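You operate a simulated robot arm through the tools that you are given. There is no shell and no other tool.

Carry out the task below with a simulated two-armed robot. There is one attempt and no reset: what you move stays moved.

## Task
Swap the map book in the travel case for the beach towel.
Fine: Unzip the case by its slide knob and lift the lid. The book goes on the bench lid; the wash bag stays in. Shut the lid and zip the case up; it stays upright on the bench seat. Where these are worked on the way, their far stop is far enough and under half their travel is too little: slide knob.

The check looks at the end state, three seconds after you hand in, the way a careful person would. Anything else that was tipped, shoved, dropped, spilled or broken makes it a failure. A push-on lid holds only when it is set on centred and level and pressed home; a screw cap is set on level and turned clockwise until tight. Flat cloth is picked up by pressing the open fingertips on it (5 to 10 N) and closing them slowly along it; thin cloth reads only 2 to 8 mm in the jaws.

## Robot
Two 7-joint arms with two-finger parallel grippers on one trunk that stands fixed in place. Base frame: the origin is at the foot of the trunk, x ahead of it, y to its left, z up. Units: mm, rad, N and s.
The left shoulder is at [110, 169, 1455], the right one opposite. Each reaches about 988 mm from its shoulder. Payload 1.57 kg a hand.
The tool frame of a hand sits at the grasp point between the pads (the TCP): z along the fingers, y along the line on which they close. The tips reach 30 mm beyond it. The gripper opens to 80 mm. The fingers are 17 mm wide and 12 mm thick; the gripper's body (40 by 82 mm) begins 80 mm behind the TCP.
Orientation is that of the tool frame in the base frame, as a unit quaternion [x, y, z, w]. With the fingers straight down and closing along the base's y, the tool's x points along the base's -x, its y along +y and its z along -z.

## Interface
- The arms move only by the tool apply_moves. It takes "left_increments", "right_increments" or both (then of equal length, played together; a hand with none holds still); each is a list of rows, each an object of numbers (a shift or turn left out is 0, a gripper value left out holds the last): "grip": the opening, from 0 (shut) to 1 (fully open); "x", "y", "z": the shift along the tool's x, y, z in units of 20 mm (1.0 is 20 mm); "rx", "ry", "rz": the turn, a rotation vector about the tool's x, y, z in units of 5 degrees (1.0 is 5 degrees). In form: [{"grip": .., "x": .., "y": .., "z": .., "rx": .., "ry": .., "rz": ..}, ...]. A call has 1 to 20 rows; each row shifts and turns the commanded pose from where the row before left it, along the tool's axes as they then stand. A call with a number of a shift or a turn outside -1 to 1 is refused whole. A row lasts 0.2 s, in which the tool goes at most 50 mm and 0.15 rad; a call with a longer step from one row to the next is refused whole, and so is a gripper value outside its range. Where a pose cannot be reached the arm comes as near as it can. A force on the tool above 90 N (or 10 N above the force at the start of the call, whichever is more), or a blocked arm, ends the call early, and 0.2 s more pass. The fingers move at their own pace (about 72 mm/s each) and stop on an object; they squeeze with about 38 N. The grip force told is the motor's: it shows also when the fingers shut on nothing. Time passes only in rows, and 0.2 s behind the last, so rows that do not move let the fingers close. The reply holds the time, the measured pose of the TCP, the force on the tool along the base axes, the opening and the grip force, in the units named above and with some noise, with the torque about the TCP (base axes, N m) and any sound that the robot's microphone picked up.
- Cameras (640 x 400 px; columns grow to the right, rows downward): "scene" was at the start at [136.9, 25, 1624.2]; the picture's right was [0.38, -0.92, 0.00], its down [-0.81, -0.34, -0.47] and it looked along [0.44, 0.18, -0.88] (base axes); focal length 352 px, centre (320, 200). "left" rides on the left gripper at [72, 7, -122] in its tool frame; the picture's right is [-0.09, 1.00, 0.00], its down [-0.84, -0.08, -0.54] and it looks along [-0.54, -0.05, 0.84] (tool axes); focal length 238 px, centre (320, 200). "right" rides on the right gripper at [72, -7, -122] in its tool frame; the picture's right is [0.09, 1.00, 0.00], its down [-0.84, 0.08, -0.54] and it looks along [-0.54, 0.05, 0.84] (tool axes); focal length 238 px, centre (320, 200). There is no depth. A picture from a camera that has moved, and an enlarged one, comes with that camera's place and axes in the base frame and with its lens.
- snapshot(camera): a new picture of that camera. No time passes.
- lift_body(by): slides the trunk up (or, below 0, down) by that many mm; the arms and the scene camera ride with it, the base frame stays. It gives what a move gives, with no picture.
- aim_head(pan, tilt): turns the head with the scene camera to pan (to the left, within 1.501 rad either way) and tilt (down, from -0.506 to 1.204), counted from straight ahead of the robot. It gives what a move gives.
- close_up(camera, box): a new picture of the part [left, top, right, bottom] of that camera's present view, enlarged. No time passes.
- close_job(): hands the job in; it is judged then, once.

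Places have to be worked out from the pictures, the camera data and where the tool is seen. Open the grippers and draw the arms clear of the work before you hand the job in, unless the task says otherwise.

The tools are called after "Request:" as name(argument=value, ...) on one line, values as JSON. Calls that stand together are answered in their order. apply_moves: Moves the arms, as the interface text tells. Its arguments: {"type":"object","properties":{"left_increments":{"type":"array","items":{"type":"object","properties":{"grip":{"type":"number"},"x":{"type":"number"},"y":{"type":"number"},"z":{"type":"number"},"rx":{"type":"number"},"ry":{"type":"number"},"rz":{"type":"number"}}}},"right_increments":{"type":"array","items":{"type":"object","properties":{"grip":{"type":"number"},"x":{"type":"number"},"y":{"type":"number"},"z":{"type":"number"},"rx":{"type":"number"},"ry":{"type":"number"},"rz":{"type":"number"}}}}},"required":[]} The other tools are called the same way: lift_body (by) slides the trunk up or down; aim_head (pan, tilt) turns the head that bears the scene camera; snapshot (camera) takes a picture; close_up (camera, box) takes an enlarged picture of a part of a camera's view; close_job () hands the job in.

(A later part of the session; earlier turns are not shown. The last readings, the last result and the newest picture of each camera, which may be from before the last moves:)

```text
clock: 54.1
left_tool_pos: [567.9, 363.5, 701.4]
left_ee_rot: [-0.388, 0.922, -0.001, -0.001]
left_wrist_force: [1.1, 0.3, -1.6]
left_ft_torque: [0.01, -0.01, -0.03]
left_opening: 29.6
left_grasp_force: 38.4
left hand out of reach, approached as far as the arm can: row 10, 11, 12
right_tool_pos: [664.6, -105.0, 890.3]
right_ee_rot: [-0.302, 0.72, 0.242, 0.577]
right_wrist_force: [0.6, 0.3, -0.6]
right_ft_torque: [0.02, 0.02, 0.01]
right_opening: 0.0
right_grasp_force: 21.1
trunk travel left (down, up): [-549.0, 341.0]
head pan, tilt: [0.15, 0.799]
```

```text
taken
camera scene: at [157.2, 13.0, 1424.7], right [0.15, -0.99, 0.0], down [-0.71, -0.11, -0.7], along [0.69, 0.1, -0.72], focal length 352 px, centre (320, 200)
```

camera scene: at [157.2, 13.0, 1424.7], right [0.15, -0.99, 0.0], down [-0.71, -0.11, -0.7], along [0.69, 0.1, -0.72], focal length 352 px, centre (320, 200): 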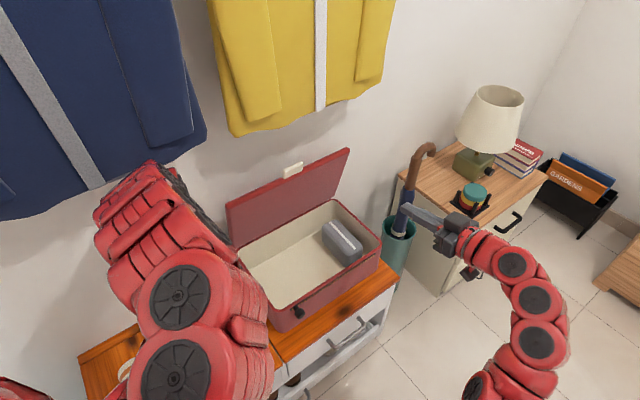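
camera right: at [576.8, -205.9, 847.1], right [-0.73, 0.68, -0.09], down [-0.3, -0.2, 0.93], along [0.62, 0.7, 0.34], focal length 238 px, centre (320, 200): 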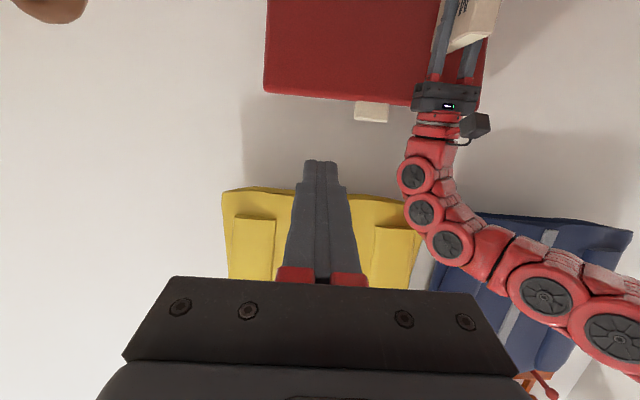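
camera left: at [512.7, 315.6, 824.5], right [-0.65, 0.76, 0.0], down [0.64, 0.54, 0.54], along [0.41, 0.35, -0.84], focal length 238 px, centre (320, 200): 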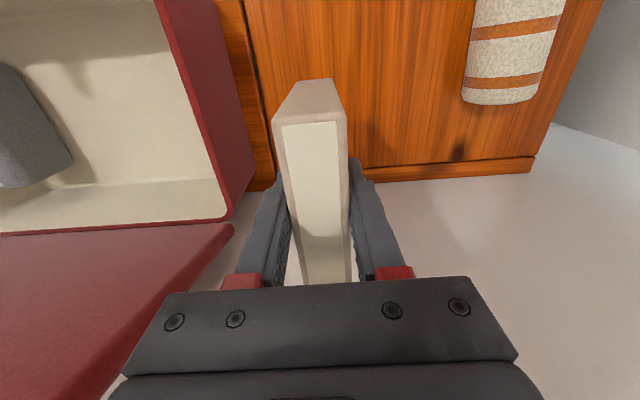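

The arm's reach moved the book to about (568,363), still well over the bench lid and clear of the rear strip. I lower it with the trunk, leaving the last 25 mm for small steps.

Request:
lift_body(by=-130)

Request:
snapshot(camera="left")

Request:
snapshot(camera="right")

Request:
snapshot(camera="scene")

```text
clock: 55.7
left_tool_pos: [568.0, 363.0, 571.8]
left_ee_rot: [-0.388, 0.921, 0.0, -0.001]
left_wrist_force: [0.6, -0.1, -2.3]
left_ft_torque: [-0.01, -0.01, 0.04]
left_opening: 29.6
left_grasp_force: 38.5
right_tool_pos: [664.8, -105.2, 761.4]
right_ee_rot: [-0.302, 0.719, 0.243, 0.577]
right_wrist_force: [-0.4, 0.3, -0.6]
right_ft_torque: [0.0, 0.02, -0.01]
right_opening: 0.0
right_grasp_force: 21.2
trunk travel left (down, up): [-419.0, 471.0]
head pan, tilt: [0.15, 0.799]
```

```text
taken
camera left: at [512.8, 315.1, 694.9], right [-0.65, 0.76, 0.0], down [0.64, 0.54, 0.54], along [0.41, 0.35, -0.84], focal length 238 px, centre (320, 200)
```

left: 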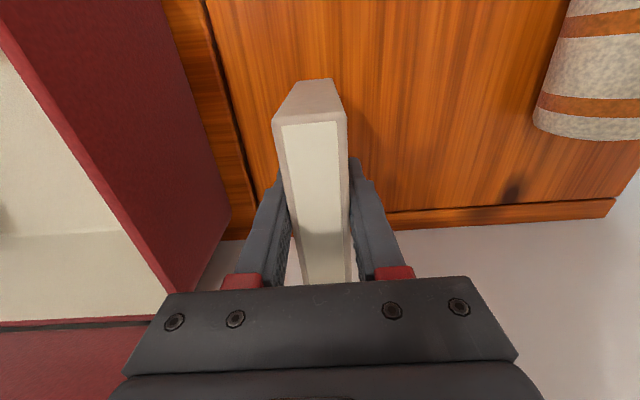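

```text
taken
camera right: at [576.4, -205.8, 717.6], right [-0.73, 0.68, -0.09], down [-0.3, -0.2, 0.93], along [0.62, 0.7, 0.35], focal length 238 px, centre (320, 200)
```

right: 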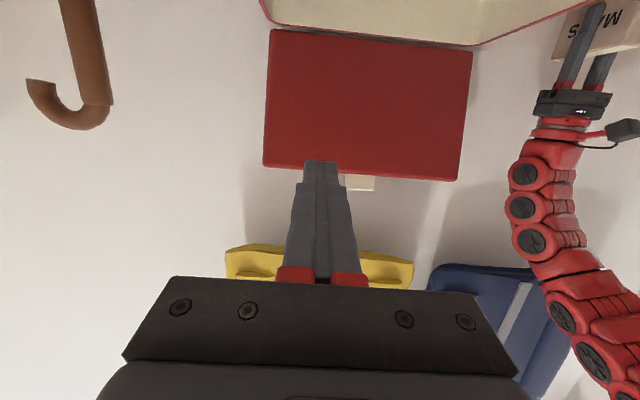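

```text
taken
camera scene: at [157.0, 12.4, 1294.8], right [0.15, -0.99, 0.0], down [-0.71, -0.11, -0.7], along [0.69, 0.1, -0.72], focal length 352 px, centre (320, 200)
```

scene: 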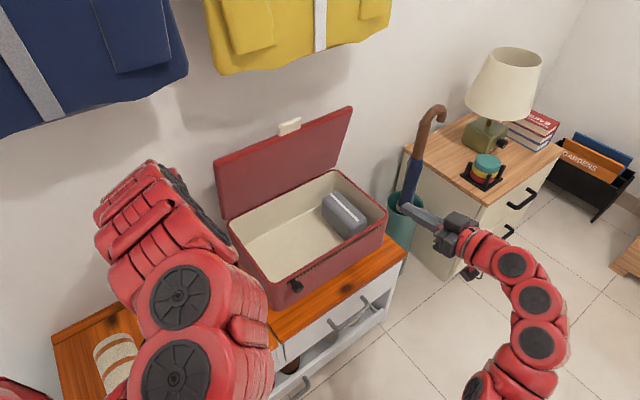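

The book is over the bench lid, about 65 mm from the seam and 55 mm from the rear strip. I lower another 25 mm, then feel for contact.

Request:
lift_body(by=-25)

Request:
apply_moves(left_increments=[{"z": 0.15}, {"z": 0.15}])

Request:
snapshot(camera="left")

```text
clock: 56.4
left_tool_pos: [568.9, 362.0, 546.2]
left_ee_rot: [-0.389, 0.921, -0.001, -0.001]
left_wrist_force: [0.1, 0.8, -2.2]
left_ft_torque: [0.05, 0.01, -0.02]
left_opening: 29.7
left_grasp_force: 38.6
right_tool_pos: [666.1, -104.8, 735.0]
right_ee_rot: [-0.302, 0.719, 0.243, 0.577]
right_wrist_force: [0.2, 0.1, -0.2]
right_ft_torque: [-0.03, 0.0, -0.01]
right_opening: 0.2
right_grasp_force: 21.1
trunk travel left (down, up): [-394.0, 496.0]
head pan, tilt: [0.15, 0.799]
```

```text
clock: 57.0
left_tool_pos: [568.6, 363.2, 539.9]
left_ee_rot: [-0.387, 0.922, 0.001, -0.001]
left_wrist_force: [-0.2, 0.2, -1.9]
left_ft_torque: [-0.01, -0.01, 0.01]
left_opening: 29.4
left_grasp_force: 38.1
right_tool_pos: [665.9, -105.3, 735.6]
right_ee_rot: [-0.303, 0.719, 0.244, 0.576]
right_wrist_force: [0.1, -0.5, 0.3]
right_ft_torque: [0.0, -0.01, 0.04]
right_opening: 0.1
right_grasp_force: 21.1
trunk travel left (down, up): [-394.0, 496.0]
head pan, tilt: [0.15, 0.799]
```

```text
taken
camera left: at [513.6, 315.2, 664.0], right [-0.65, 0.76, 0.0], down [0.64, 0.54, 0.54], along [0.41, 0.35, -0.84], focal length 238 px, centre (320, 200)
```

left: 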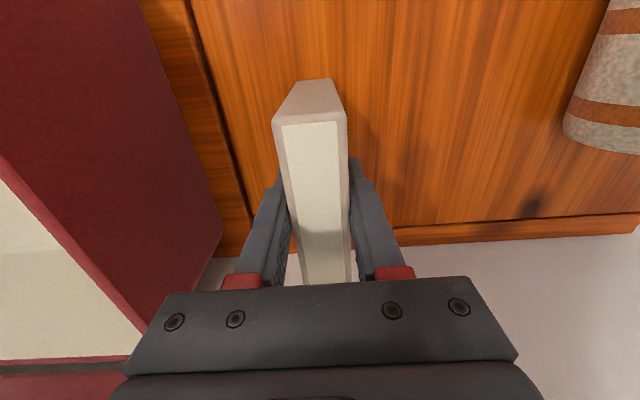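

No contact yet: the force still shows the full weight. I continue in 2–3 mm steps.

Request:
apply_moves(left_increments=[{"z": 0.1}, {"z": 0.1}])

```text
clock: 57.6
left_tool_pos: [568.7, 363.6, 535.9]
left_ee_rot: [-0.389, 0.921, -0.001, -0.001]
left_wrist_force: [0.4, 0.8, -1.9]
left_ft_torque: [0.02, -0.03, 0.02]
left_opening: 29.5
left_grasp_force: 38.5
right_tool_pos: [666.5, -106.1, 734.2]
right_ee_rot: [-0.302, 0.719, 0.243, 0.577]
right_wrist_force: [0.4, -0.2, 1.0]
right_ft_torque: [0.01, 0.01, 0.02]
right_opening: 0.0
right_grasp_force: 20.8
trunk travel left (down, up): [-394.0, 496.0]
head pan, tilt: [0.15, 0.799]
```

Request:
apply_moves(left_increments=[{"z": 0.1}, {"z": 0.1}])

```text
clock: 58.2
left_tool_pos: [566.7, 361.9, 535.8]
left_ee_rot: [-0.389, 0.921, 0.0, 0.002]
left_wrist_force: [-2.4, -2.4, 30.3]
left_ft_torque: [-0.23, 0.41, 0.05]
left_opening: 29.9
left_grasp_force: 38.7
right_tool_pos: [664.5, -106.4, 738.7]
right_ee_rot: [-0.302, 0.718, 0.244, 0.578]
right_wrist_force: [-0.2, 0.4, 0.0]
right_ft_torque: [0.02, 0.01, 0.01]
right_opening: 0.1
right_grasp_force: 21.6
trunk travel left (down, up): [-394.0, 496.0]
head pan, tilt: [0.15, 0.799]
```

Contact (30 N). I relieve the push by about 3 mm of command, then open the fingers gently.

Request:
apply_moves(left_increments=[{"z": -0.15}, {}])

```text
clock: 58.8
left_tool_pos: [568.2, 361.6, 535.7]
left_ee_rot: [-0.388, 0.922, 0.001, 0.001]
left_wrist_force: [4.5, 2.8, 11.1]
left_ft_torque: [0.62, -0.84, -0.11]
left_opening: 29.5
left_grasp_force: 37.7
right_tool_pos: [666.2, -106.2, 735.6]
right_ee_rot: [-0.301, 0.719, 0.242, 0.578]
right_wrist_force: [-0.1, -0.3, -0.5]
right_ft_torque: [0.03, 0.03, 0.04]
right_opening: 0.0
right_grasp_force: 21.5
trunk travel left (down, up): [-394.0, 496.0]
head pan, tilt: [0.15, 0.799]
```

Still 11 N of pressing; I ease up another millimetre and then release.

Request:
apply_moves(left_increments=[{"z": -0.04}, {}])

```text
clock: 59.4
left_tool_pos: [567.7, 361.7, 536.3]
left_ee_rot: [-0.388, 0.921, 0.0, -0.001]
left_wrist_force: [1.5, 2.0, 3.7]
left_ft_torque: [0.31, -0.34, -0.01]
left_opening: 29.8
left_grasp_force: 38.1
right_tool_pos: [664.9, -105.5, 736.0]
right_ee_rot: [-0.302, 0.719, 0.243, 0.577]
right_wrist_force: [-0.5, 0.4, 1.0]
right_ft_torque: [-0.03, -0.02, 0.01]
right_opening: 0.1
right_grasp_force: 21.0
trunk travel left (down, up): [-394.0, 496.0]
head pan, tilt: [0.15, 0.799]
```

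Only about 4 N of contact remains, so the book stands on the lid. I open the fingers slowly to a moderate width and look.

Request:
apply_moves(left_increments=[{"grip": 0.4}, {"grip": 0.45}, {"grip": 0.55}, {"grip": 0.65}, {"grip": 0.65}])

Request:
snapshot(camera="left")

```text
clock: 60.6
left_tool_pos: [566.9, 361.9, 535.5]
left_ee_rot: [-0.389, 0.921, 0.0, 0.0]
left_wrist_force: [-1.0, -0.1, -0.3]
left_ft_torque: [-0.02, 0.0, 0.02]
left_opening: 51.9
left_grasp_force: 0.0
right_tool_pos: [666.2, -105.3, 736.1]
right_ee_rot: [-0.302, 0.719, 0.244, 0.577]
right_wrist_force: [0.1, 0.7, -1.0]
right_ft_torque: [-0.02, 0.0, -0.01]
right_opening: 0.0
right_grasp_force: 21.2
trunk travel left (down, up): [-394.0, 496.0]
head pan, tilt: [0.15, 0.799]
```

```text
taken
camera left: at [512.7, 314.4, 659.8], right [-0.65, 0.76, 0.0], down [0.64, 0.54, 0.54], along [0.41, 0.35, -0.84], focal length 238 px, centre (320, 200)
```

left: 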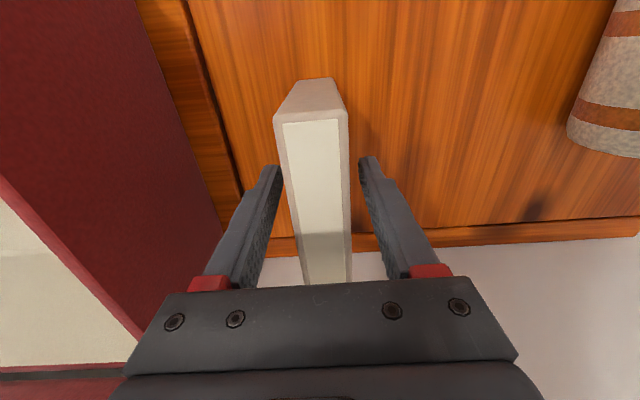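

The book stands free between the open fingers. I raise straight up with the trunk to leave it undisturbed.

Request:
lift_body(by=60)

Request:
lift_body(by=80)

Request:
snapshot(camera="left")

Request:
snapshot(camera="scene")

```text
clock: 61.6
left_tool_pos: [567.3, 361.3, 595.9]
left_ee_rot: [-0.389, 0.921, -0.001, 0.0]
left_wrist_force: [-0.3, 0.8, 0.0]
left_ft_torque: [0.02, 0.02, 0.01]
left_opening: 52.1
left_grasp_force: 0.0
right_tool_pos: [664.6, -104.3, 795.5]
right_ee_rot: [-0.302, 0.719, 0.243, 0.577]
right_wrist_force: [-0.1, 0.3, 0.3]
right_ft_torque: [-0.01, -0.01, 0.01]
right_opening: 0.0
right_grasp_force: 21.2
trunk travel left (down, up): [-454.0, 436.0]
head pan, tilt: [0.15, 0.799]
```

```text
clock: 62.8
left_tool_pos: [567.6, 361.8, 675.9]
left_ee_rot: [-0.388, 0.922, 0.0, -0.001]
left_wrist_force: [1.1, -0.1, 0.7]
left_ft_torque: [-0.03, 0.03, -0.02]
left_opening: 52.0
left_grasp_force: 0.1
right_tool_pos: [665.8, -105.1, 875.0]
right_ee_rot: [-0.302, 0.719, 0.243, 0.577]
right_wrist_force: [0.7, 0.1, -0.7]
right_ft_torque: [0.03, 0.0, 0.0]
right_opening: 0.2
right_grasp_force: 21.7
trunk travel left (down, up): [-534.0, 356.0]
head pan, tilt: [0.15, 0.799]
```

```text
taken
camera left: at [512.9, 314.5, 799.6], right [-0.65, 0.76, 0.0], down [0.64, 0.54, 0.54], along [0.41, 0.35, -0.84], focal length 238 px, centre (320, 200)
```

left: 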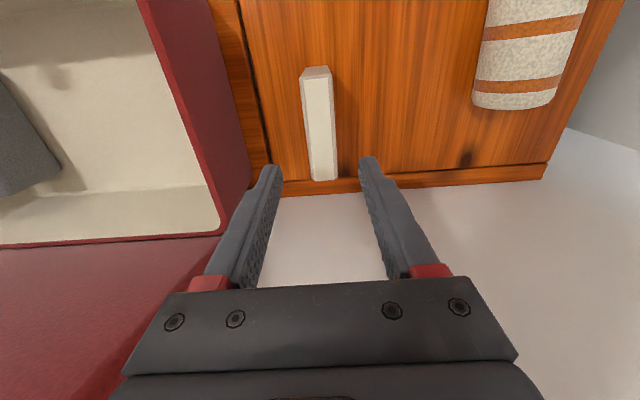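

```text
taken
camera scene: at [157.3, 12.4, 1409.7], right [0.15, -0.99, 0.0], down [-0.71, -0.11, -0.7], along [0.69, 0.1, -0.72], focal length 352 px, centre (320, 200)
```

scene: 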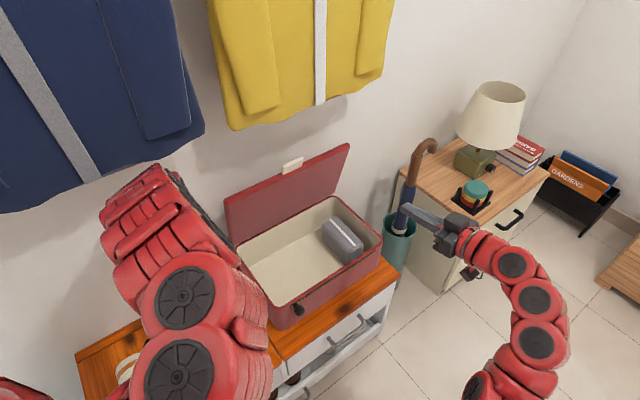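

The book stands on the bench lid. I zoom in on the towel with the left camera to get its axis and width.

Request:
close_up(camera="left", box=[420, 0, 640, 140])

```text
2.86 times, centred on (530, 70) of left
camera zoom: at [512.9, 314.5, 799.6], right [-0.65, 0.76, 0.0], down [0.64, 0.54, 0.54], along [0.41, 0.35, -0.84], focal length 681 px, centre (-280, 571)
```

zoom: 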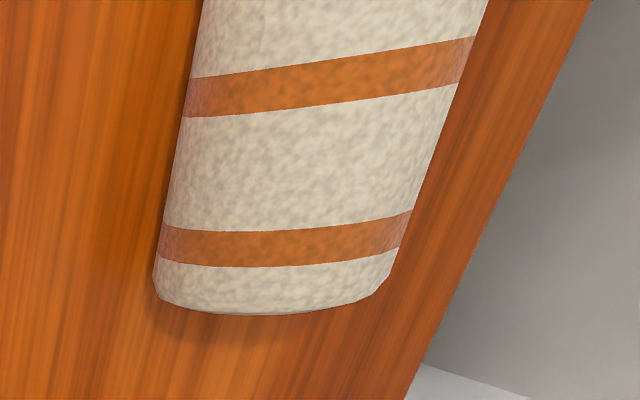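

I move the left hand back toward the towel at the same height for a better look.

Request:
apply_moves(left_increments=[{"y": 0.98, "x": 0.2, "grip": 1}, {"y": 0.98, "x": 0.2}, {"y": 0.98, "x": 0.2}, {"y": 0.98, "x": 0.2}, {"y": 0.98, "x": 0.2}, {"y": 0.98, "x": 0.2}, {"y": 0.98, "x": 0.2}, {"y": 0.98, "x": 0.2}])

Request:
snapshot(camera="left")

Request:
aim_head(pan=0.6, tilt=0.9)

Request:
snapshot(camera="scene")

```text
clock: 64.6
left_tool_pos: [465.1, 470.1, 645.9]
left_ee_rot: [-0.389, 0.921, -0.001, -0.001]
left_wrist_force: [0.0, -0.4, 0.3]
left_ft_torque: [0.03, -0.02, 0.01]
left_opening: 80.3
left_grasp_force: 0.0
left hand out of reach, approached as far as the arm can: row 1, 2, 3, 4, 5, 6, 7, 8
right_tool_pos: [666.4, -105.7, 875.1]
right_ee_rot: [-0.303, 0.719, 0.243, 0.576]
right_wrist_force: [0.2, 0.8, 0.0]
right_ft_torque: [0.0, 0.02, -0.01]
right_opening: 0.1
right_grasp_force: 20.7
trunk travel left (down, up): [-534.0, 356.0]
head pan, tilt: [0.15, 0.799]
```

```text
taken
camera left: at [410.7, 422.6, 769.3], right [-0.65, 0.76, 0.0], down [0.64, 0.55, 0.54], along [0.41, 0.35, -0.84], focal length 238 px, centre (320, 200)
```

left: 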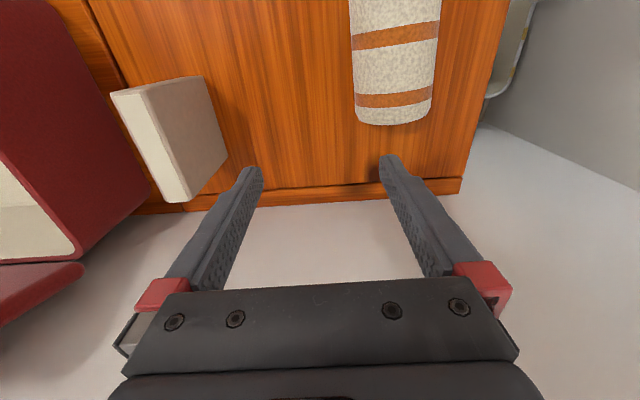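

```text
clock: 65.5
left_tool_pos: [466.8, 469.9, 645.9]
left_ee_rot: [-0.388, 0.922, -0.001, -0.002]
left_wrist_force: [0.6, 0.1, 0.0]
left_ft_torque: [0.02, 0.01, -0.01]
left_opening: 80.0
left_grasp_force: 0.0
right_tool_pos: [665.8, -105.0, 875.6]
right_ee_rot: [-0.302, 0.719, 0.243, 0.577]
right_wrist_force: [0.6, -0.3, 0.0]
right_ft_torque: [0.01, -0.02, 0.01]
right_opening: 0.2
right_grasp_force: 21.4
trunk travel left (down, up): [-534.0, 356.0]
head pan, tilt: [0.6, 0.901]
```

```text
taken
camera scene: at [139.6, 42.9, 1401.9], right [0.56, -0.83, 0.0], down [-0.65, -0.44, -0.62], along [0.51, 0.35, -0.78], focal length 352 px, centre (320, 200)
```

scene: 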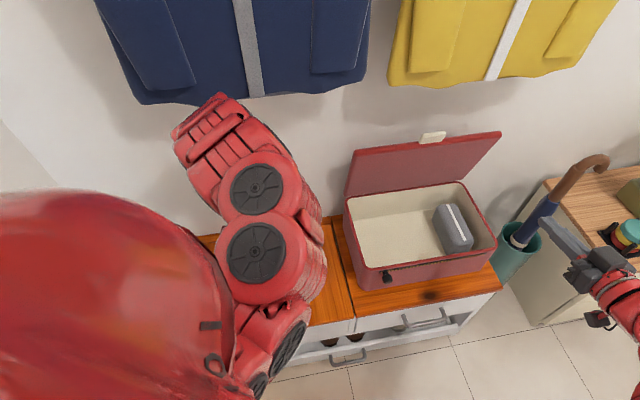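

The towel's axis runs at about 48°, centred near (368,476), about 140 long and 70 across. The left arm is stuck against a reach limit up here, so I test going lower first, which folds the arm less.

Request:
apply_moves(left_increments=[{"z": 0.8}, {"z": 0.8}, {"z": 0.8}, {"x": 0.8}, {"x": 0.8}, {"x": 0.8}])

Request:
snapshot(camera="left")

```text
clock: 66.9
left_tool_pos: [449.8, 452.2, 599.2]
left_ee_rot: [-0.387, 0.922, 0.0, 0.0]
left_wrist_force: [0.3, -0.8, -0.6]
left_ft_torque: [-0.03, -0.05, -0.01]
left_opening: 80.1
left_grasp_force: 0.1
left hand out of reach, approached as far as the arm can: row 5, 6
right_tool_pos: [666.3, -106.4, 875.2]
right_ee_rot: [-0.303, 0.719, 0.244, 0.577]
right_wrist_force: [-0.2, 0.3, 0.1]
right_ft_torque: [-0.04, -0.02, -0.02]
right_opening: 0.0
right_grasp_force: 21.7
trunk travel left (down, up): [-534.0, 356.0]
head pan, tilt: [0.6, 0.901]
```

```text
taken
camera left: at [394.4, 404.4, 721.8], right [-0.65, 0.76, 0.0], down [0.64, 0.54, 0.54], along [0.41, 0.35, -0.84], focal length 238 px, centre (320, 200)
```

left: 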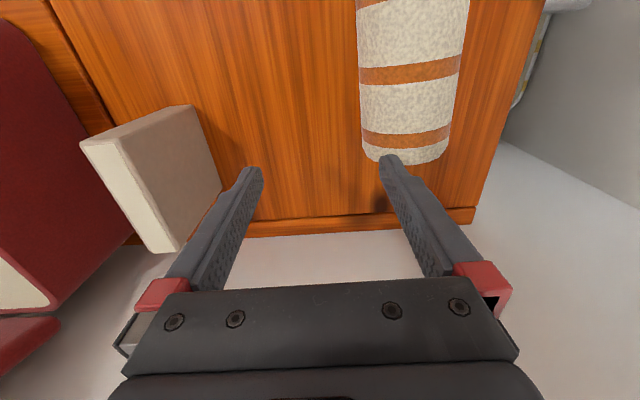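

The arm is stuck moving toward the robot in this posture. I turn the hand back toward its original yaw to free the wrist and test whether it can then move back.

Request:
apply_moves(left_increments=[{"rz": 0.9}, {"rz": 0.9}, {"rz": 0.9}, {"rz": 0.9}, {"rz": 0.9}, {"rz": 0.9}, {"rz": 0.9}, {"rz": 0.9}, {"rz": 0.9}, {"rz": 0.9}])

Request:
apply_moves(left_increments=[{"x": 0.5}, {"x": 0.5}, {"x": 0.5}, {"x": 0.5}])

Request:
snapshot(camera="scene")

Request:
snapshot(camera="left")

```text
clock: 69.1
left_tool_pos: [447.7, 452.9, 598.4]
left_ee_rot: [-0.005, 1.0, 0.0, -0.001]
left_wrist_force: [-0.2, 0.9, 0.0]
left_ft_torque: [0.01, 0.0, -0.02]
left_opening: 80.1
left_grasp_force: 0.2
right_tool_pos: [667.1, -105.6, 875.7]
right_ee_rot: [-0.301, 0.719, 0.242, 0.577]
right_wrist_force: [-0.1, 0.4, -0.7]
right_ft_torque: [-0.01, -0.01, -0.02]
right_opening: 0.0
right_grasp_force: 20.7
trunk travel left (down, up): [-534.0, 356.0]
head pan, tilt: [0.6, 0.901]
```

```text
clock: 70.1
left_tool_pos: [448.3, 451.9, 597.9]
left_ee_rot: [-0.007, 1.0, 0.0, -0.002]
left_wrist_force: [-0.5, 0.3, -0.7]
left_ft_torque: [0.01, 0.01, -0.03]
left_opening: 79.8
left_grasp_force: 0.0
left hand out of reach, approached as far as the arm can: row 1, 2, 3, 4
right_tool_pos: [665.1, -106.1, 875.4]
right_ee_rot: [-0.302, 0.719, 0.243, 0.577]
right_wrist_force: [0.2, 0.4, 0.3]
right_ft_torque: [-0.03, -0.01, -0.01]
right_opening: 0.3
right_grasp_force: 21.5
trunk travel left (down, up): [-534.0, 356.0]
head pan, tilt: [0.6, 0.901]
```

```text
taken
camera scene: at [139.5, 43.0, 1401.8], right [0.56, -0.83, 0.0], down [-0.65, -0.44, -0.62], along [0.51, 0.35, -0.78], focal length 352 px, centre (320, 200)
```

scene: 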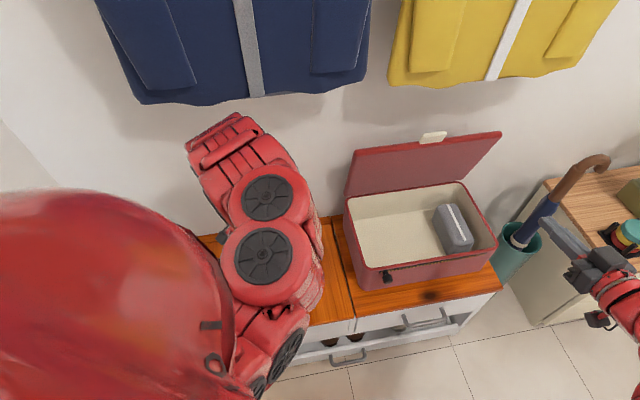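

```text
taken
camera left: at [376.5, 457.3, 721.7], right [0.08, 1.0, 0.0], down [0.84, -0.07, 0.54], along [0.54, -0.04, -0.84], focal length 238 px, centre (320, 200)
```

left: 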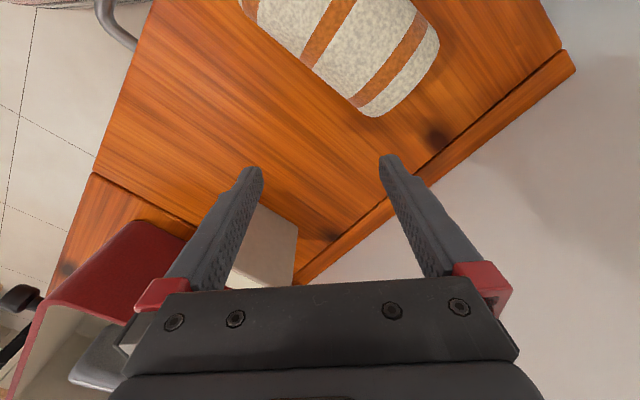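

Rotation is free but moving toward the robot is still blocked; the elbow has swung up and inward compared with the start. I test whether the hand can slide to the right (−y), which would lead back toward its original posture.

Request:
apply_moves(left_increments=[{"y": -0.5}, {"y": -0.5}, {"y": -0.5}, {"y": -0.5}])

Request:
aim_head(pan=0.95, tilt=0.6)

Request:
snapshot(camera="scene")

```text
clock: 71.1
left_tool_pos: [454.3, 435.7, 595.4]
left_ee_rot: [-0.006, 1.0, -0.001, -0.002]
left_wrist_force: [-0.2, 0.4, -0.3]
left_ft_torque: [-0.01, 0.03, 0.0]
left_opening: 80.1
left_grasp_force: 0.0
left hand out of reach, approached as far as the arm can: row 1, 3, 4
right_tool_pos: [666.6, -104.7, 875.7]
right_ee_rot: [-0.302, 0.719, 0.243, 0.577]
right_wrist_force: [0.2, 0.3, 0.6]
right_ft_torque: [0.03, 0.02, 0.0]
right_opening: 0.0
right_grasp_force: 21.6
trunk travel left (down, up): [-534.0, 356.0]
head pan, tilt: [0.6, 0.901]
```

```text
clock: 71.9
left_tool_pos: [453.1, 435.2, 596.1]
left_ee_rot: [-0.006, 1.0, -0.002, -0.002]
left_wrist_force: [0.3, -0.6, 0.3]
left_ft_torque: [-0.01, -0.02, 0.01]
left_opening: 79.9
left_grasp_force: 0.1
right_tool_pos: [666.6, -104.7, 875.9]
right_ee_rot: [-0.303, 0.719, 0.243, 0.576]
right_wrist_force: [1.1, 0.0, -0.4]
right_ft_torque: [0.01, 0.03, -0.02]
right_opening: 0.0
right_grasp_force: 21.1
trunk travel left (down, up): [-534.0, 356.0]
head pan, tilt: [0.949, 0.6]
```

```text
taken
camera scene: at [128.8, 72.1, 1426.6], right [0.81, -0.58, 0.0], down [-0.33, -0.46, -0.82], along [0.48, 0.67, -0.57], focal length 352 px, centre (320, 200)
```

scene: 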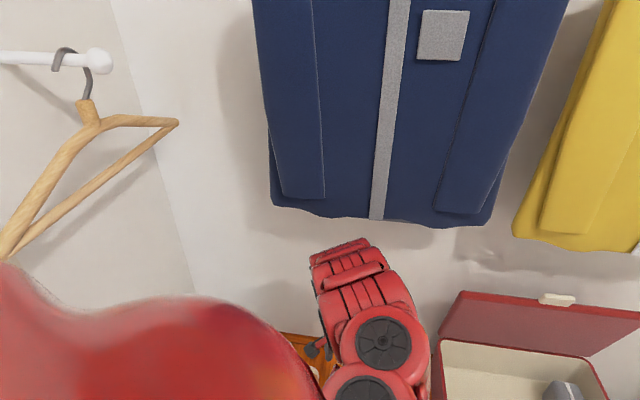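

I check the left arm's posture from the right hand's camera.

Request:
snapshot(camera="right")

Request:
aim_head(pan=0.75, tilt=1.2)

Request:
snapshot(camera="scene")

```text
taken
camera right: at [576.4, -205.9, 832.4], right [-0.73, 0.68, -0.09], down [-0.3, -0.2, 0.93], along [0.62, 0.7, 0.35], focal length 238 px, centre (320, 200)
```

right: 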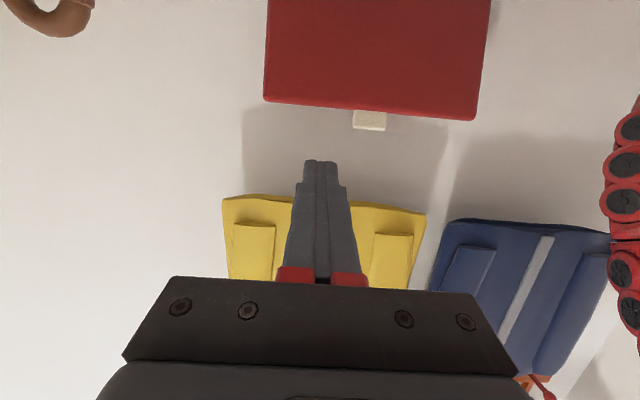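

```text
clock: 72.9
left_tool_pos: [453.6, 435.5, 596.0]
left_ee_rot: [-0.006, 1.0, -0.001, -0.002]
left_wrist_force: [-0.5, -0.6, 0.3]
left_ft_torque: [-0.02, -0.02, 0.01]
left_opening: 79.8
left_grasp_force: 0.1
right_tool_pos: [664.5, -106.6, 876.0]
right_ee_rot: [-0.303, 0.719, 0.244, 0.577]
right_wrist_force: [0.0, 0.2, -1.4]
right_ft_torque: [0.0, -0.03, 0.01]
right_opening: 0.0
right_grasp_force: 21.2
trunk travel left (down, up): [-534.0, 356.0]
head pan, tilt: [0.75, 1.201]
```

```text
taken
camera scene: at [118.2, 38.5, 1382.1], right [0.68, -0.73, 0.0], down [-0.68, -0.64, -0.36], along [0.27, 0.25, -0.93], focal length 352 px, centre (320, 200)
```

scene: 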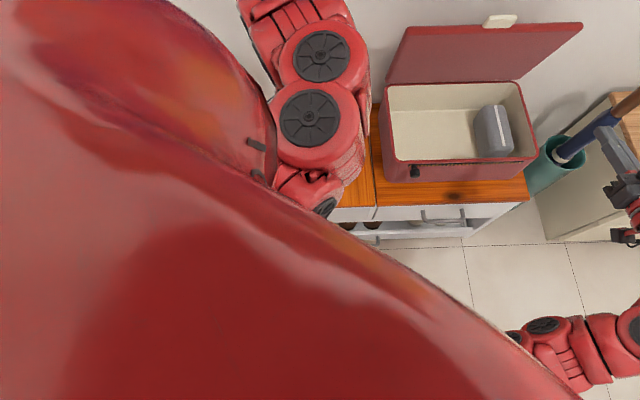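

The arm's posture works only within a band of distances from the shoulder. A higher trunk will make the towel reachable with the arm more extended, so I raise the trunk 40 mm and then bring the hand down to test that.

Request:
lift_body(by=40)

Request:
apply_moves(left_increments=[{"z": 0.8}, {"z": 0.8}, {"z": 0.8}, {"x": 0.5}, {"x": 0.5}])

Request:
snapshot(camera="left")

```text
clock: 73.7
left_tool_pos: [453.6, 435.5, 635.5]
left_ee_rot: [-0.006, 1.0, -0.001, -0.002]
left_wrist_force: [0.0, 0.7, 0.2]
left_ft_torque: [0.02, -0.01, -0.02]
left_opening: 80.1
left_grasp_force: 0.1
right_tool_pos: [666.2, -105.6, 914.8]
right_ee_rot: [-0.303, 0.719, 0.243, 0.576]
right_wrist_force: [0.5, -0.1, 0.7]
right_ft_torque: [-0.02, -0.02, 0.02]
right_opening: 0.1
right_grasp_force: 21.6
trunk travel left (down, up): [-574.0, 316.0]
head pan, tilt: [0.75, 1.201]
```

```text
clock: 74.9
left_tool_pos: [435.1, 435.4, 588.7]
left_ee_rot: [-0.006, 1.0, -0.001, -0.001]
left_wrist_force: [0.1, 0.3, 0.5]
left_ft_torque: [-0.01, 0.0, -0.02]
left_opening: 80.1
left_grasp_force: 0.0
right_tool_pos: [665.0, -105.9, 915.8]
right_ee_rot: [-0.303, 0.719, 0.243, 0.576]
right_wrist_force: [0.3, -1.0, -0.2]
right_ft_torque: [0.0, -0.01, -0.01]
right_opening: 0.0
right_grasp_force: 21.1
trunk travel left (down, up): [-574.0, 316.0]
head pan, tilt: [0.75, 1.201]
```

```text
taken
camera left: at [362.3, 441.0, 712.4], right [0.08, 1.0, 0.0], down [0.84, -0.07, 0.54], along [0.54, -0.05, -0.84], focal length 238 px, centre (320, 200)
```

left: 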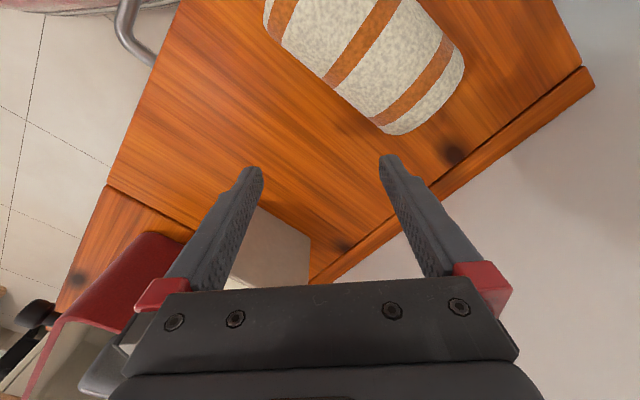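

Reach is restored. The towel roll's axis is at about 48°, centre about (366,477), diameter about 70. I turn the hand to 48° yaw and move above the towel, tips still over its top.

Request:
apply_moves(left_increments=[{"rz": -0.946}, {"rz": -0.946}, {"rz": -0.946}, {"rz": -0.946}, {"rz": -0.946}, {"rz": -0.946}, {"rz": -0.946}, {"rz": -0.946}, {"rz": -0.946}, {"rz": -0.946}, {"x": 0.15, "y": 0.79}, {"x": 0.15, "y": 0.79}, {"x": 0.15, "y": 0.79}, {"x": 0.15, "y": 0.79}, {"x": 0.15, "y": 0.79}])

Request:
snapshot(camera="left")

```text
clock: 78.1
left_tool_pos: [366.3, 477.9, 587.1]
left_ee_rot: [-0.407, 0.914, 0.0, -0.002]
left_wrist_force: [1.1, -0.1, -0.1]
left_ft_torque: [0.01, -0.01, 0.04]
left_opening: 79.9
left_grasp_force: 0.0
right_tool_pos: [665.8, -106.1, 916.3]
right_ee_rot: [-0.302, 0.718, 0.244, 0.577]
right_wrist_force: [0.1, 0.3, 0.2]
right_ft_torque: [0.01, -0.01, 0.03]
right_opening: 0.4
right_grasp_force: 21.8
trunk travel left (down, up): [-574.0, 316.0]
head pan, tilt: [0.75, 1.201]
```

```text
taken
camera left: at [313.0, 428.6, 711.4], right [-0.68, 0.74, 0.0], down [0.62, 0.57, 0.54], along [0.4, 0.37, -0.84], focal length 238 px, centre (320, 200)
```

left: 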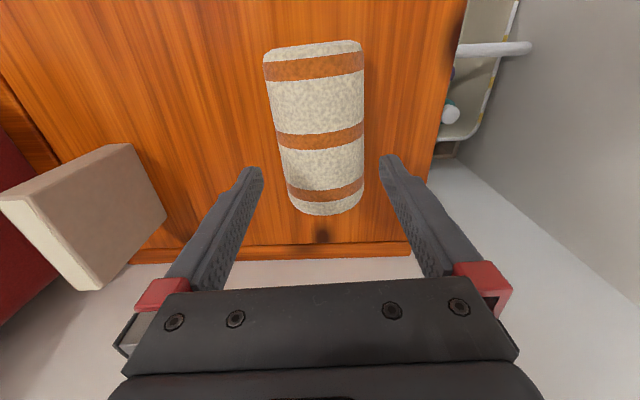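

The hand is centred over the roll. The roll looks close to the jaw's 80 mm width, so I zoom in to measure its diameter carefully.

Request:
close_up(camera="left", box=[220, 20, 420, 230])

Request:
snapshot(camera="scene")

```text
1.90 times, centred on (320, 125) of left
camera zoom: at [313.0, 428.6, 711.4], right [-0.68, 0.74, 0.0], down [0.62, 0.57, 0.54], along [0.4, 0.37, -0.84], focal length 454 px, centre (320, 343)
```

zoom: 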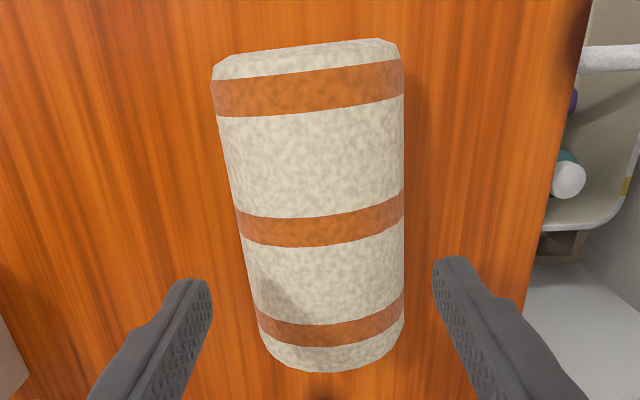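

```text
taken
camera scene: at [117.8, 38.8, 1422.0], right [0.68, -0.73, 0.0], down [-0.68, -0.64, -0.36], along [0.27, 0.25, -0.93], focal length 352 px, centre (320, 200)
```

scene: 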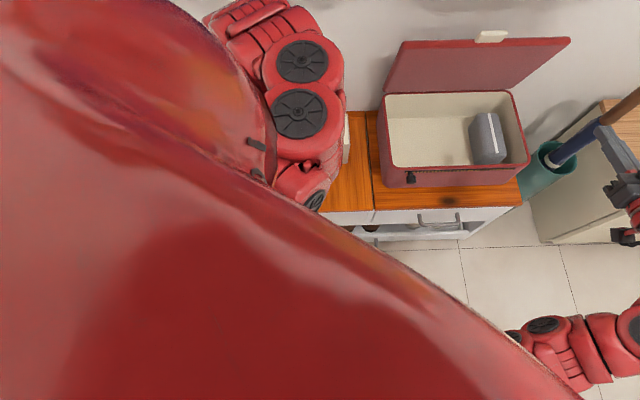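

The roll measures about 77 mm across, a tight but workable fit in the 80 mm jaw. The hand is centred within 1 mm and 1°. I descend in stages, watching the force.

Request:
apply_moves(left_increments=[{"z": 0.8, "grip": 1}, {"z": 0.8}, {"z": 0.5}, {"z": 0.3}])

Request:
close_up(camera="left", box=[220, 20, 420, 230])

```text
clock: 79.1
left_tool_pos: [365.0, 476.5, 541.0]
left_ee_rot: [-0.406, 0.914, 0.0, -0.002]
left_wrist_force: [-0.2, -0.4, -0.2]
left_ft_torque: [0.02, 0.0, -0.02]
left_opening: 80.1
left_grasp_force: 0.1
right_tool_pos: [666.0, -105.3, 915.2]
right_ee_rot: [-0.302, 0.719, 0.243, 0.577]
right_wrist_force: [-0.5, -0.8, 0.4]
right_ft_torque: [-0.01, -0.02, 0.02]
right_opening: 0.2
right_grasp_force: 21.4
trunk travel left (down, up): [-574.0, 316.0]
head pan, tilt: [0.75, 1.201]
```

```text
1.90 times, centred on (320, 125) of left
camera zoom: at [312.5, 427.4, 664.1], right [-0.68, 0.74, 0.0], down [0.62, 0.57, 0.54], along [0.4, 0.37, -0.84], focal length 454 px, centre (320, 343)
```

zoom: 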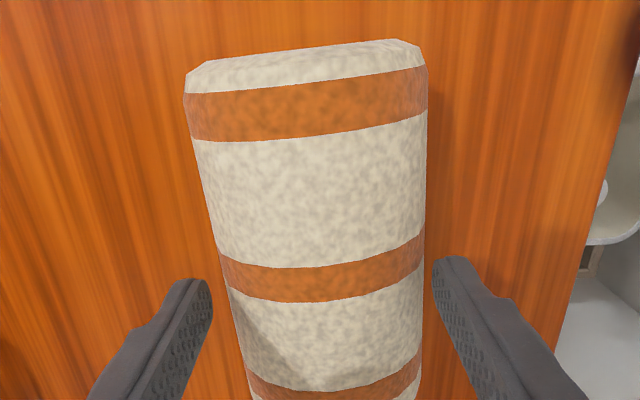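

Tips are beside the upper part of the roll. I nudge 1 mm to centre and keep descending gently.

Request:
apply_moves(left_increments=[{"z": 0.3, "y": 0.06}, {"z": 0.3}, {"z": 0.2}])

Request:
close_up(camera="left", box=[220, 20, 420, 230])

```text
clock: 79.9
left_tool_pos: [364.6, 477.9, 525.1]
left_ee_rot: [-0.406, 0.914, -0.001, -0.003]
left_wrist_force: [0.1, -0.6, -0.3]
left_ft_torque: [0.0, 0.02, 0.01]
left_opening: 80.1
left_grasp_force: 0.1
right_tool_pos: [666.4, -104.8, 914.8]
right_ee_rot: [-0.303, 0.719, 0.243, 0.576]
right_wrist_force: [-0.4, 0.6, 0.7]
right_ft_torque: [0.02, 0.02, 0.04]
right_opening: 0.1
right_grasp_force: 21.4
trunk travel left (down, up): [-574.0, 316.0]
head pan, tilt: [0.75, 1.201]
```

```text
1.90 times, centred on (320, 125) of left
camera zoom: at [311.5, 428.4, 648.2], right [-0.68, 0.73, 0.0], down [0.62, 0.57, 0.54], along [0.4, 0.36, -0.84], focal length 454 px, centre (320, 343)
```

zoom: 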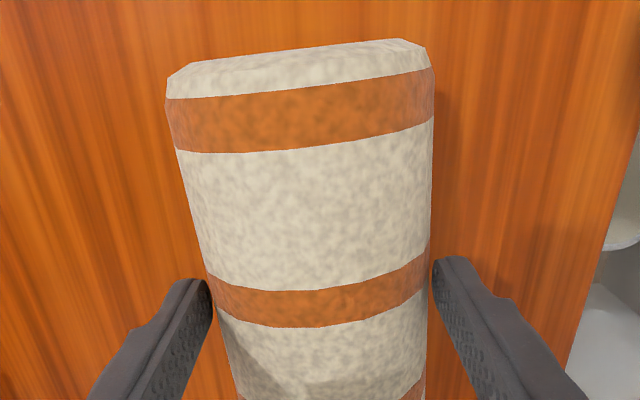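

No contact force at the widest level. I continue down another 18 mm so the pads cover the roll's mid-height.

Request:
apply_moves(left_increments=[{"z": 0.3}, {"z": 0.3}, {"z": 0.3}])

Request:
close_up(camera="left", box=[220, 20, 420, 230])

```text
clock: 80.7
left_tool_pos: [364.5, 478.0, 506.1]
left_ee_rot: [-0.407, 0.913, -0.001, -0.001]
left_wrist_force: [0.7, -0.4, -0.3]
left_ft_torque: [0.02, 0.02, -0.01]
left_opening: 79.9
left_grasp_force: 0.0
right_tool_pos: [665.2, -105.1, 914.9]
right_ee_rot: [-0.302, 0.719, 0.243, 0.577]
right_wrist_force: [0.1, -0.3, -0.9]
right_ft_torque: [0.02, 0.02, 0.02]
right_opening: 0.1
right_grasp_force: 21.3
trunk travel left (down, up): [-574.0, 316.0]
head pan, tilt: [0.75, 1.201]
```

```text
1.90 times, centred on (320, 125) of left
camera zoom: at [312.1, 429.0, 630.7], right [-0.68, 0.74, 0.0], down [0.62, 0.57, 0.54], along [0.4, 0.37, -0.84], focal length 454 px, centre (320, 343)
```

zoom: 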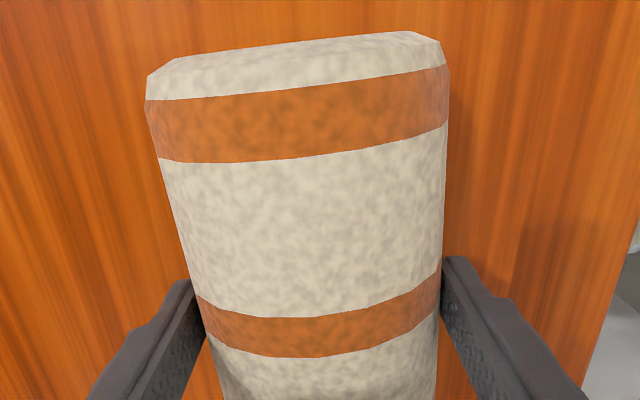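

Both fingers slid past the roll with no force. I go 6 mm lower and close on it slowly.

Request:
apply_moves(left_increments=[{"z": 0.3}, {"grip": 0.9}, {"grip": 0.7}, {"grip": 0.5}, {"grip": 0.3}, {"grip": 0.0}, {"grip": 0.0}])

Request:
close_up(camera="left", box=[220, 20, 420, 230])

```text
clock: 82.3
left_tool_pos: [364.5, 476.5, 500.0]
left_ee_rot: [-0.407, 0.914, -0.001, -0.002]
left_wrist_force: [-0.1, 0.1, 0.2]
left_ft_torque: [0.01, -0.02, 0.02]
left_opening: 71.5
left_grasp_force: 38.2
right_tool_pos: [665.2, -104.9, 915.8]
right_ee_rot: [-0.302, 0.719, 0.242, 0.577]
right_wrist_force: [0.3, 0.0, 0.5]
right_ft_torque: [0.05, -0.01, 0.05]
right_opening: 0.1
right_grasp_force: 21.0
trunk travel left (down, up): [-574.0, 316.0]
head pan, tilt: [0.75, 1.201]
```

```text
1.90 times, centred on (320, 125) of left
camera zoom: at [311.9, 428.6, 624.2], right [-0.68, 0.74, 0.0], down [0.62, 0.57, 0.54], along [0.4, 0.37, -0.84], focal length 454 px, centre (320, 343)
```

zoom: 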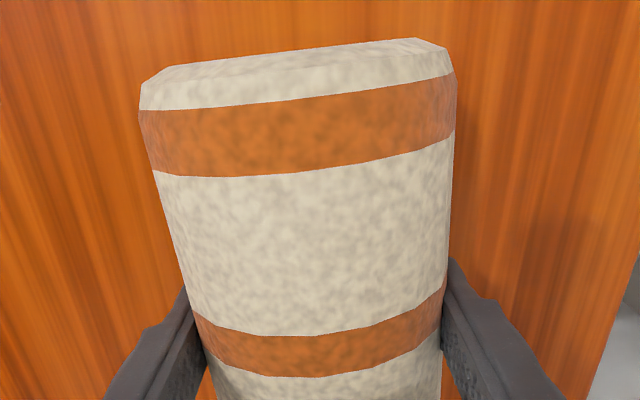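

Gripped: 71.5 mm at 38 N. I lift it 50 mm with the trunk and check it hangs steadily.

Request:
lift_body(by=50)

Request:
snapshot(camera="left")

```text
clock: 83.2
left_tool_pos: [364.9, 477.4, 550.5]
left_ee_rot: [-0.407, 0.913, 0.0, -0.002]
left_wrist_force: [-0.1, -0.2, -2.6]
left_ft_torque: [0.01, 0.02, -0.02]
left_opening: 71.3
left_grasp_force: 38.0
right_tool_pos: [665.6, -105.2, 964.7]
right_ee_rot: [-0.303, 0.719, 0.244, 0.577]
right_wrist_force: [0.7, -0.5, -0.2]
right_ft_torque: [0.01, 0.02, 0.02]
right_opening: 0.0
right_grasp_force: 21.0
trunk travel left (down, up): [-624.0, 266.0]
head pan, tilt: [0.75, 1.201]
```

```text
taken
camera left: at [311.9, 428.6, 674.1], right [-0.68, 0.74, 0.0], down [0.62, 0.57, 0.54], along [0.4, 0.37, -0.84], focal length 238 px, centre (320, 200)
```

left: 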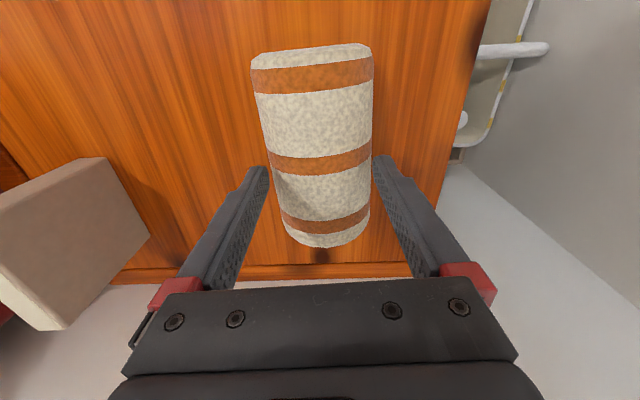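

The towel hangs steadily (2.6 N). I raise it further with the arm and start the carry toward the case, rising on the way; the book's top is at 565 and the towel's bottom will be above 600.

Request:
apply_moves(left_increments=[{"z": -0.95}, {"z": -0.95}, {"z": -0.95}, {"z": -0.95}, {"z": -0.95}, {"y": -0.93, "z": -0.083}, {"y": -0.93, "z": -0.083}, {"y": -0.93, "z": -0.083}, {"y": -0.93, "z": -0.083}, {"y": -0.93, "z": -0.083}, {"y": -0.93, "z": -0.083}])

Request:
snapshot(camera="left")

```text
clock: 85.6
left_tool_pos: [450.5, 407.0, 651.9]
left_ee_rot: [-0.406, 0.914, 0.0, -0.003]
left_wrist_force: [-0.1, 0.7, -3.0]
left_ft_torque: [-0.01, 0.03, -0.01]
left_opening: 71.5
left_grasp_force: 38.1
left hand out of reach, approached as far as the arm can: row 5, 7
right_tool_pos: [666.7, -105.6, 964.6]
right_ee_rot: [-0.302, 0.719, 0.244, 0.576]
right_wrist_force: [-0.1, -0.2, 0.3]
right_ft_torque: [0.0, -0.03, -0.05]
right_opening: 0.0
right_grasp_force: 21.6
trunk travel left (down, up): [-624.0, 266.0]
head pan, tilt: [0.75, 1.201]
```

```text
taken
camera left: at [398.1, 357.8, 776.0], right [-0.68, 0.74, 0.0], down [0.62, 0.57, 0.54], along [0.4, 0.37, -0.84], focal length 238 px, centre (320, 200)
```

left: 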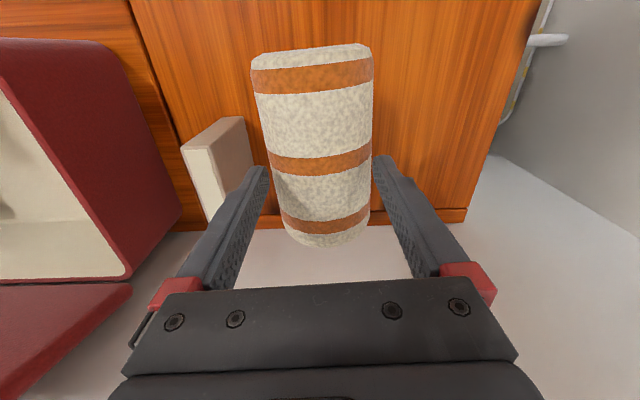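

The towel is above book height and stable. I carry on over the book's near end and the case's left wall to above the empty space.

Request:
apply_moves(left_increments=[{"y": -0.93, "z": -0.2}, {"y": -0.93, "z": -0.2}, {"y": -0.93, "z": -0.2}, {"y": -0.93, "z": -0.2}, {"y": -0.93, "z": -0.2}, {"y": -0.93, "z": -0.2}, {"y": -0.93, "z": -0.25}, {"y": -0.93, "z": -0.25}, {"y": -0.93, "z": -0.25}, {"y": -0.93, "z": -0.25}, {"y": -0.93, "z": -0.3}, {"y": -0.93, "z": -0.3}])

Request:
snapshot(camera="left")

Request:
aim_head(pan=0.25, tilt=0.9)

Request:
snapshot(camera="scene")

```text
clock: 88.2
left_tool_pos: [619.4, 257.6, 706.9]
left_ee_rot: [-0.407, 0.913, 0.0, -0.003]
left_wrist_force: [-0.6, 0.2, -2.6]
left_ft_torque: [0.01, -0.01, 0.02]
left_opening: 71.6
left_grasp_force: 38.3
right_tool_pos: [666.7, -104.7, 966.0]
right_ee_rot: [-0.302, 0.719, 0.243, 0.577]
right_wrist_force: [0.1, 0.6, -1.2]
right_ft_torque: [-0.04, -0.04, 0.01]
right_opening: 0.0
right_grasp_force: 21.8
trunk travel left (down, up): [-624.0, 266.0]
head pan, tilt: [0.75, 1.201]
```

```text
taken
camera left: at [565.7, 208.4, 830.4], right [-0.68, 0.73, 0.0], down [0.62, 0.57, 0.54], along [0.4, 0.36, -0.84], focal length 238 px, centre (320, 200)
```

left: 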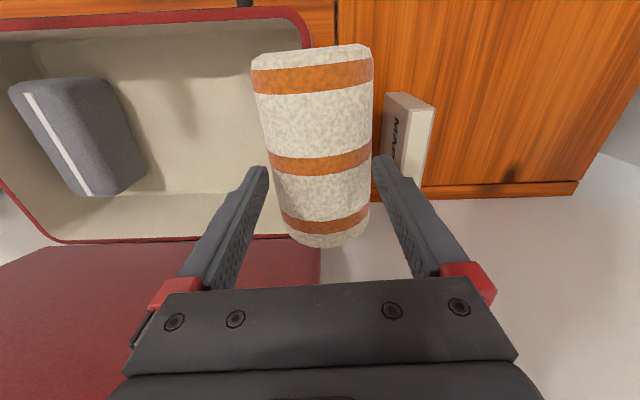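

```text
clock: 89.2
left_tool_pos: [618.6, 259.7, 706.1]
left_ee_rot: [-0.406, 0.914, 0.0, -0.002]
left_wrist_force: [-0.4, 0.7, -2.3]
left_ft_torque: [-0.01, 0.02, 0.0]
left_opening: 71.4
left_grasp_force: 37.5
right_tool_pos: [666.6, -105.6, 965.0]
right_ee_rot: [-0.303, 0.719, 0.244, 0.576]
right_wrist_force: [0.7, -0.1, 0.2]
right_ft_torque: [0.04, 0.0, -0.01]
right_opening: 0.0
right_grasp_force: 21.8
trunk travel left (down, up): [-624.0, 266.0]
head pan, tilt: [0.25, 0.901]
```

```text
taken
camera scene: at [150.7, 19.0, 1491.8], right [0.25, -0.97, 0.0], down [-0.76, -0.19, -0.62], along [0.6, 0.15, -0.78], focal length 352 px, centre (320, 200)
```

scene: 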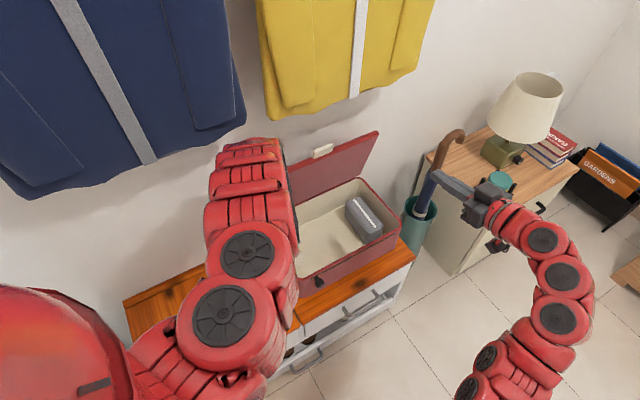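

The book, with its "MAP" cover, stands undisturbed. I complete the carry to above the left part of the case.

Request:
apply_moves(left_increments=[{"y": -0.94, "z": -0.45}, {"y": -0.94, "z": -0.45}, {"y": -0.94, "z": -0.45}, {"y": -0.94, "z": -0.45}, {"y": -0.94, "z": -0.45}, {"y": -0.94, "z": -0.45}])

Request:
snapshot(camera="left")

Request:
snapshot(camera="scene")

```text
clock: 90.6
left_tool_pos: [701.4, 182.8, 760.2]
left_ee_rot: [-0.406, 0.914, 0.0, -0.003]
left_wrist_force: [-1.0, -1.0, -1.6]
left_ft_torque: [-0.01, 0.01, 0.0]
left_opening: 71.2
left_grasp_force: 38.1
right_tool_pos: [666.0, -105.7, 965.4]
right_ee_rot: [-0.301, 0.72, 0.242, 0.577]
right_wrist_force: [-0.5, 0.3, -0.5]
right_ft_torque: [-0.02, 0.03, 0.04]
right_opening: 0.0
right_grasp_force: 21.2
trunk travel left (down, up): [-624.0, 266.0]
head pan, tilt: [0.25, 0.901]
```

```text
taken
camera left: at [649.3, 132.9, 883.7], right [-0.68, 0.74, 0.0], down [0.62, 0.57, 0.54], along [0.39, 0.36, -0.84], focal length 238 px, centre (320, 200)
```

left: 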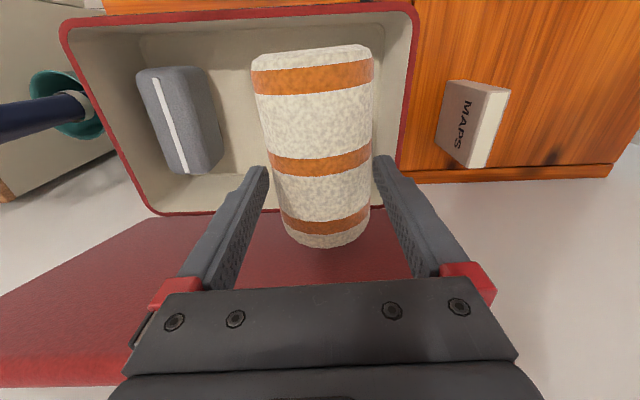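

```text
taken
camera scene: at [151.1, 19.4, 1491.8], right [0.25, -0.97, 0.0], down [-0.76, -0.19, -0.62], along [0.6, 0.15, -0.78], focal length 352 px, centre (320, 200)
```

scene: 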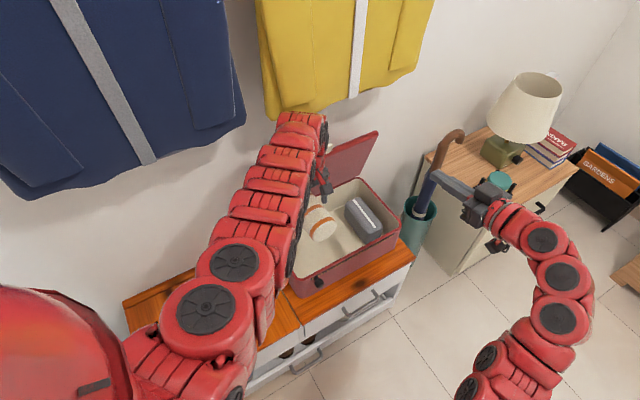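

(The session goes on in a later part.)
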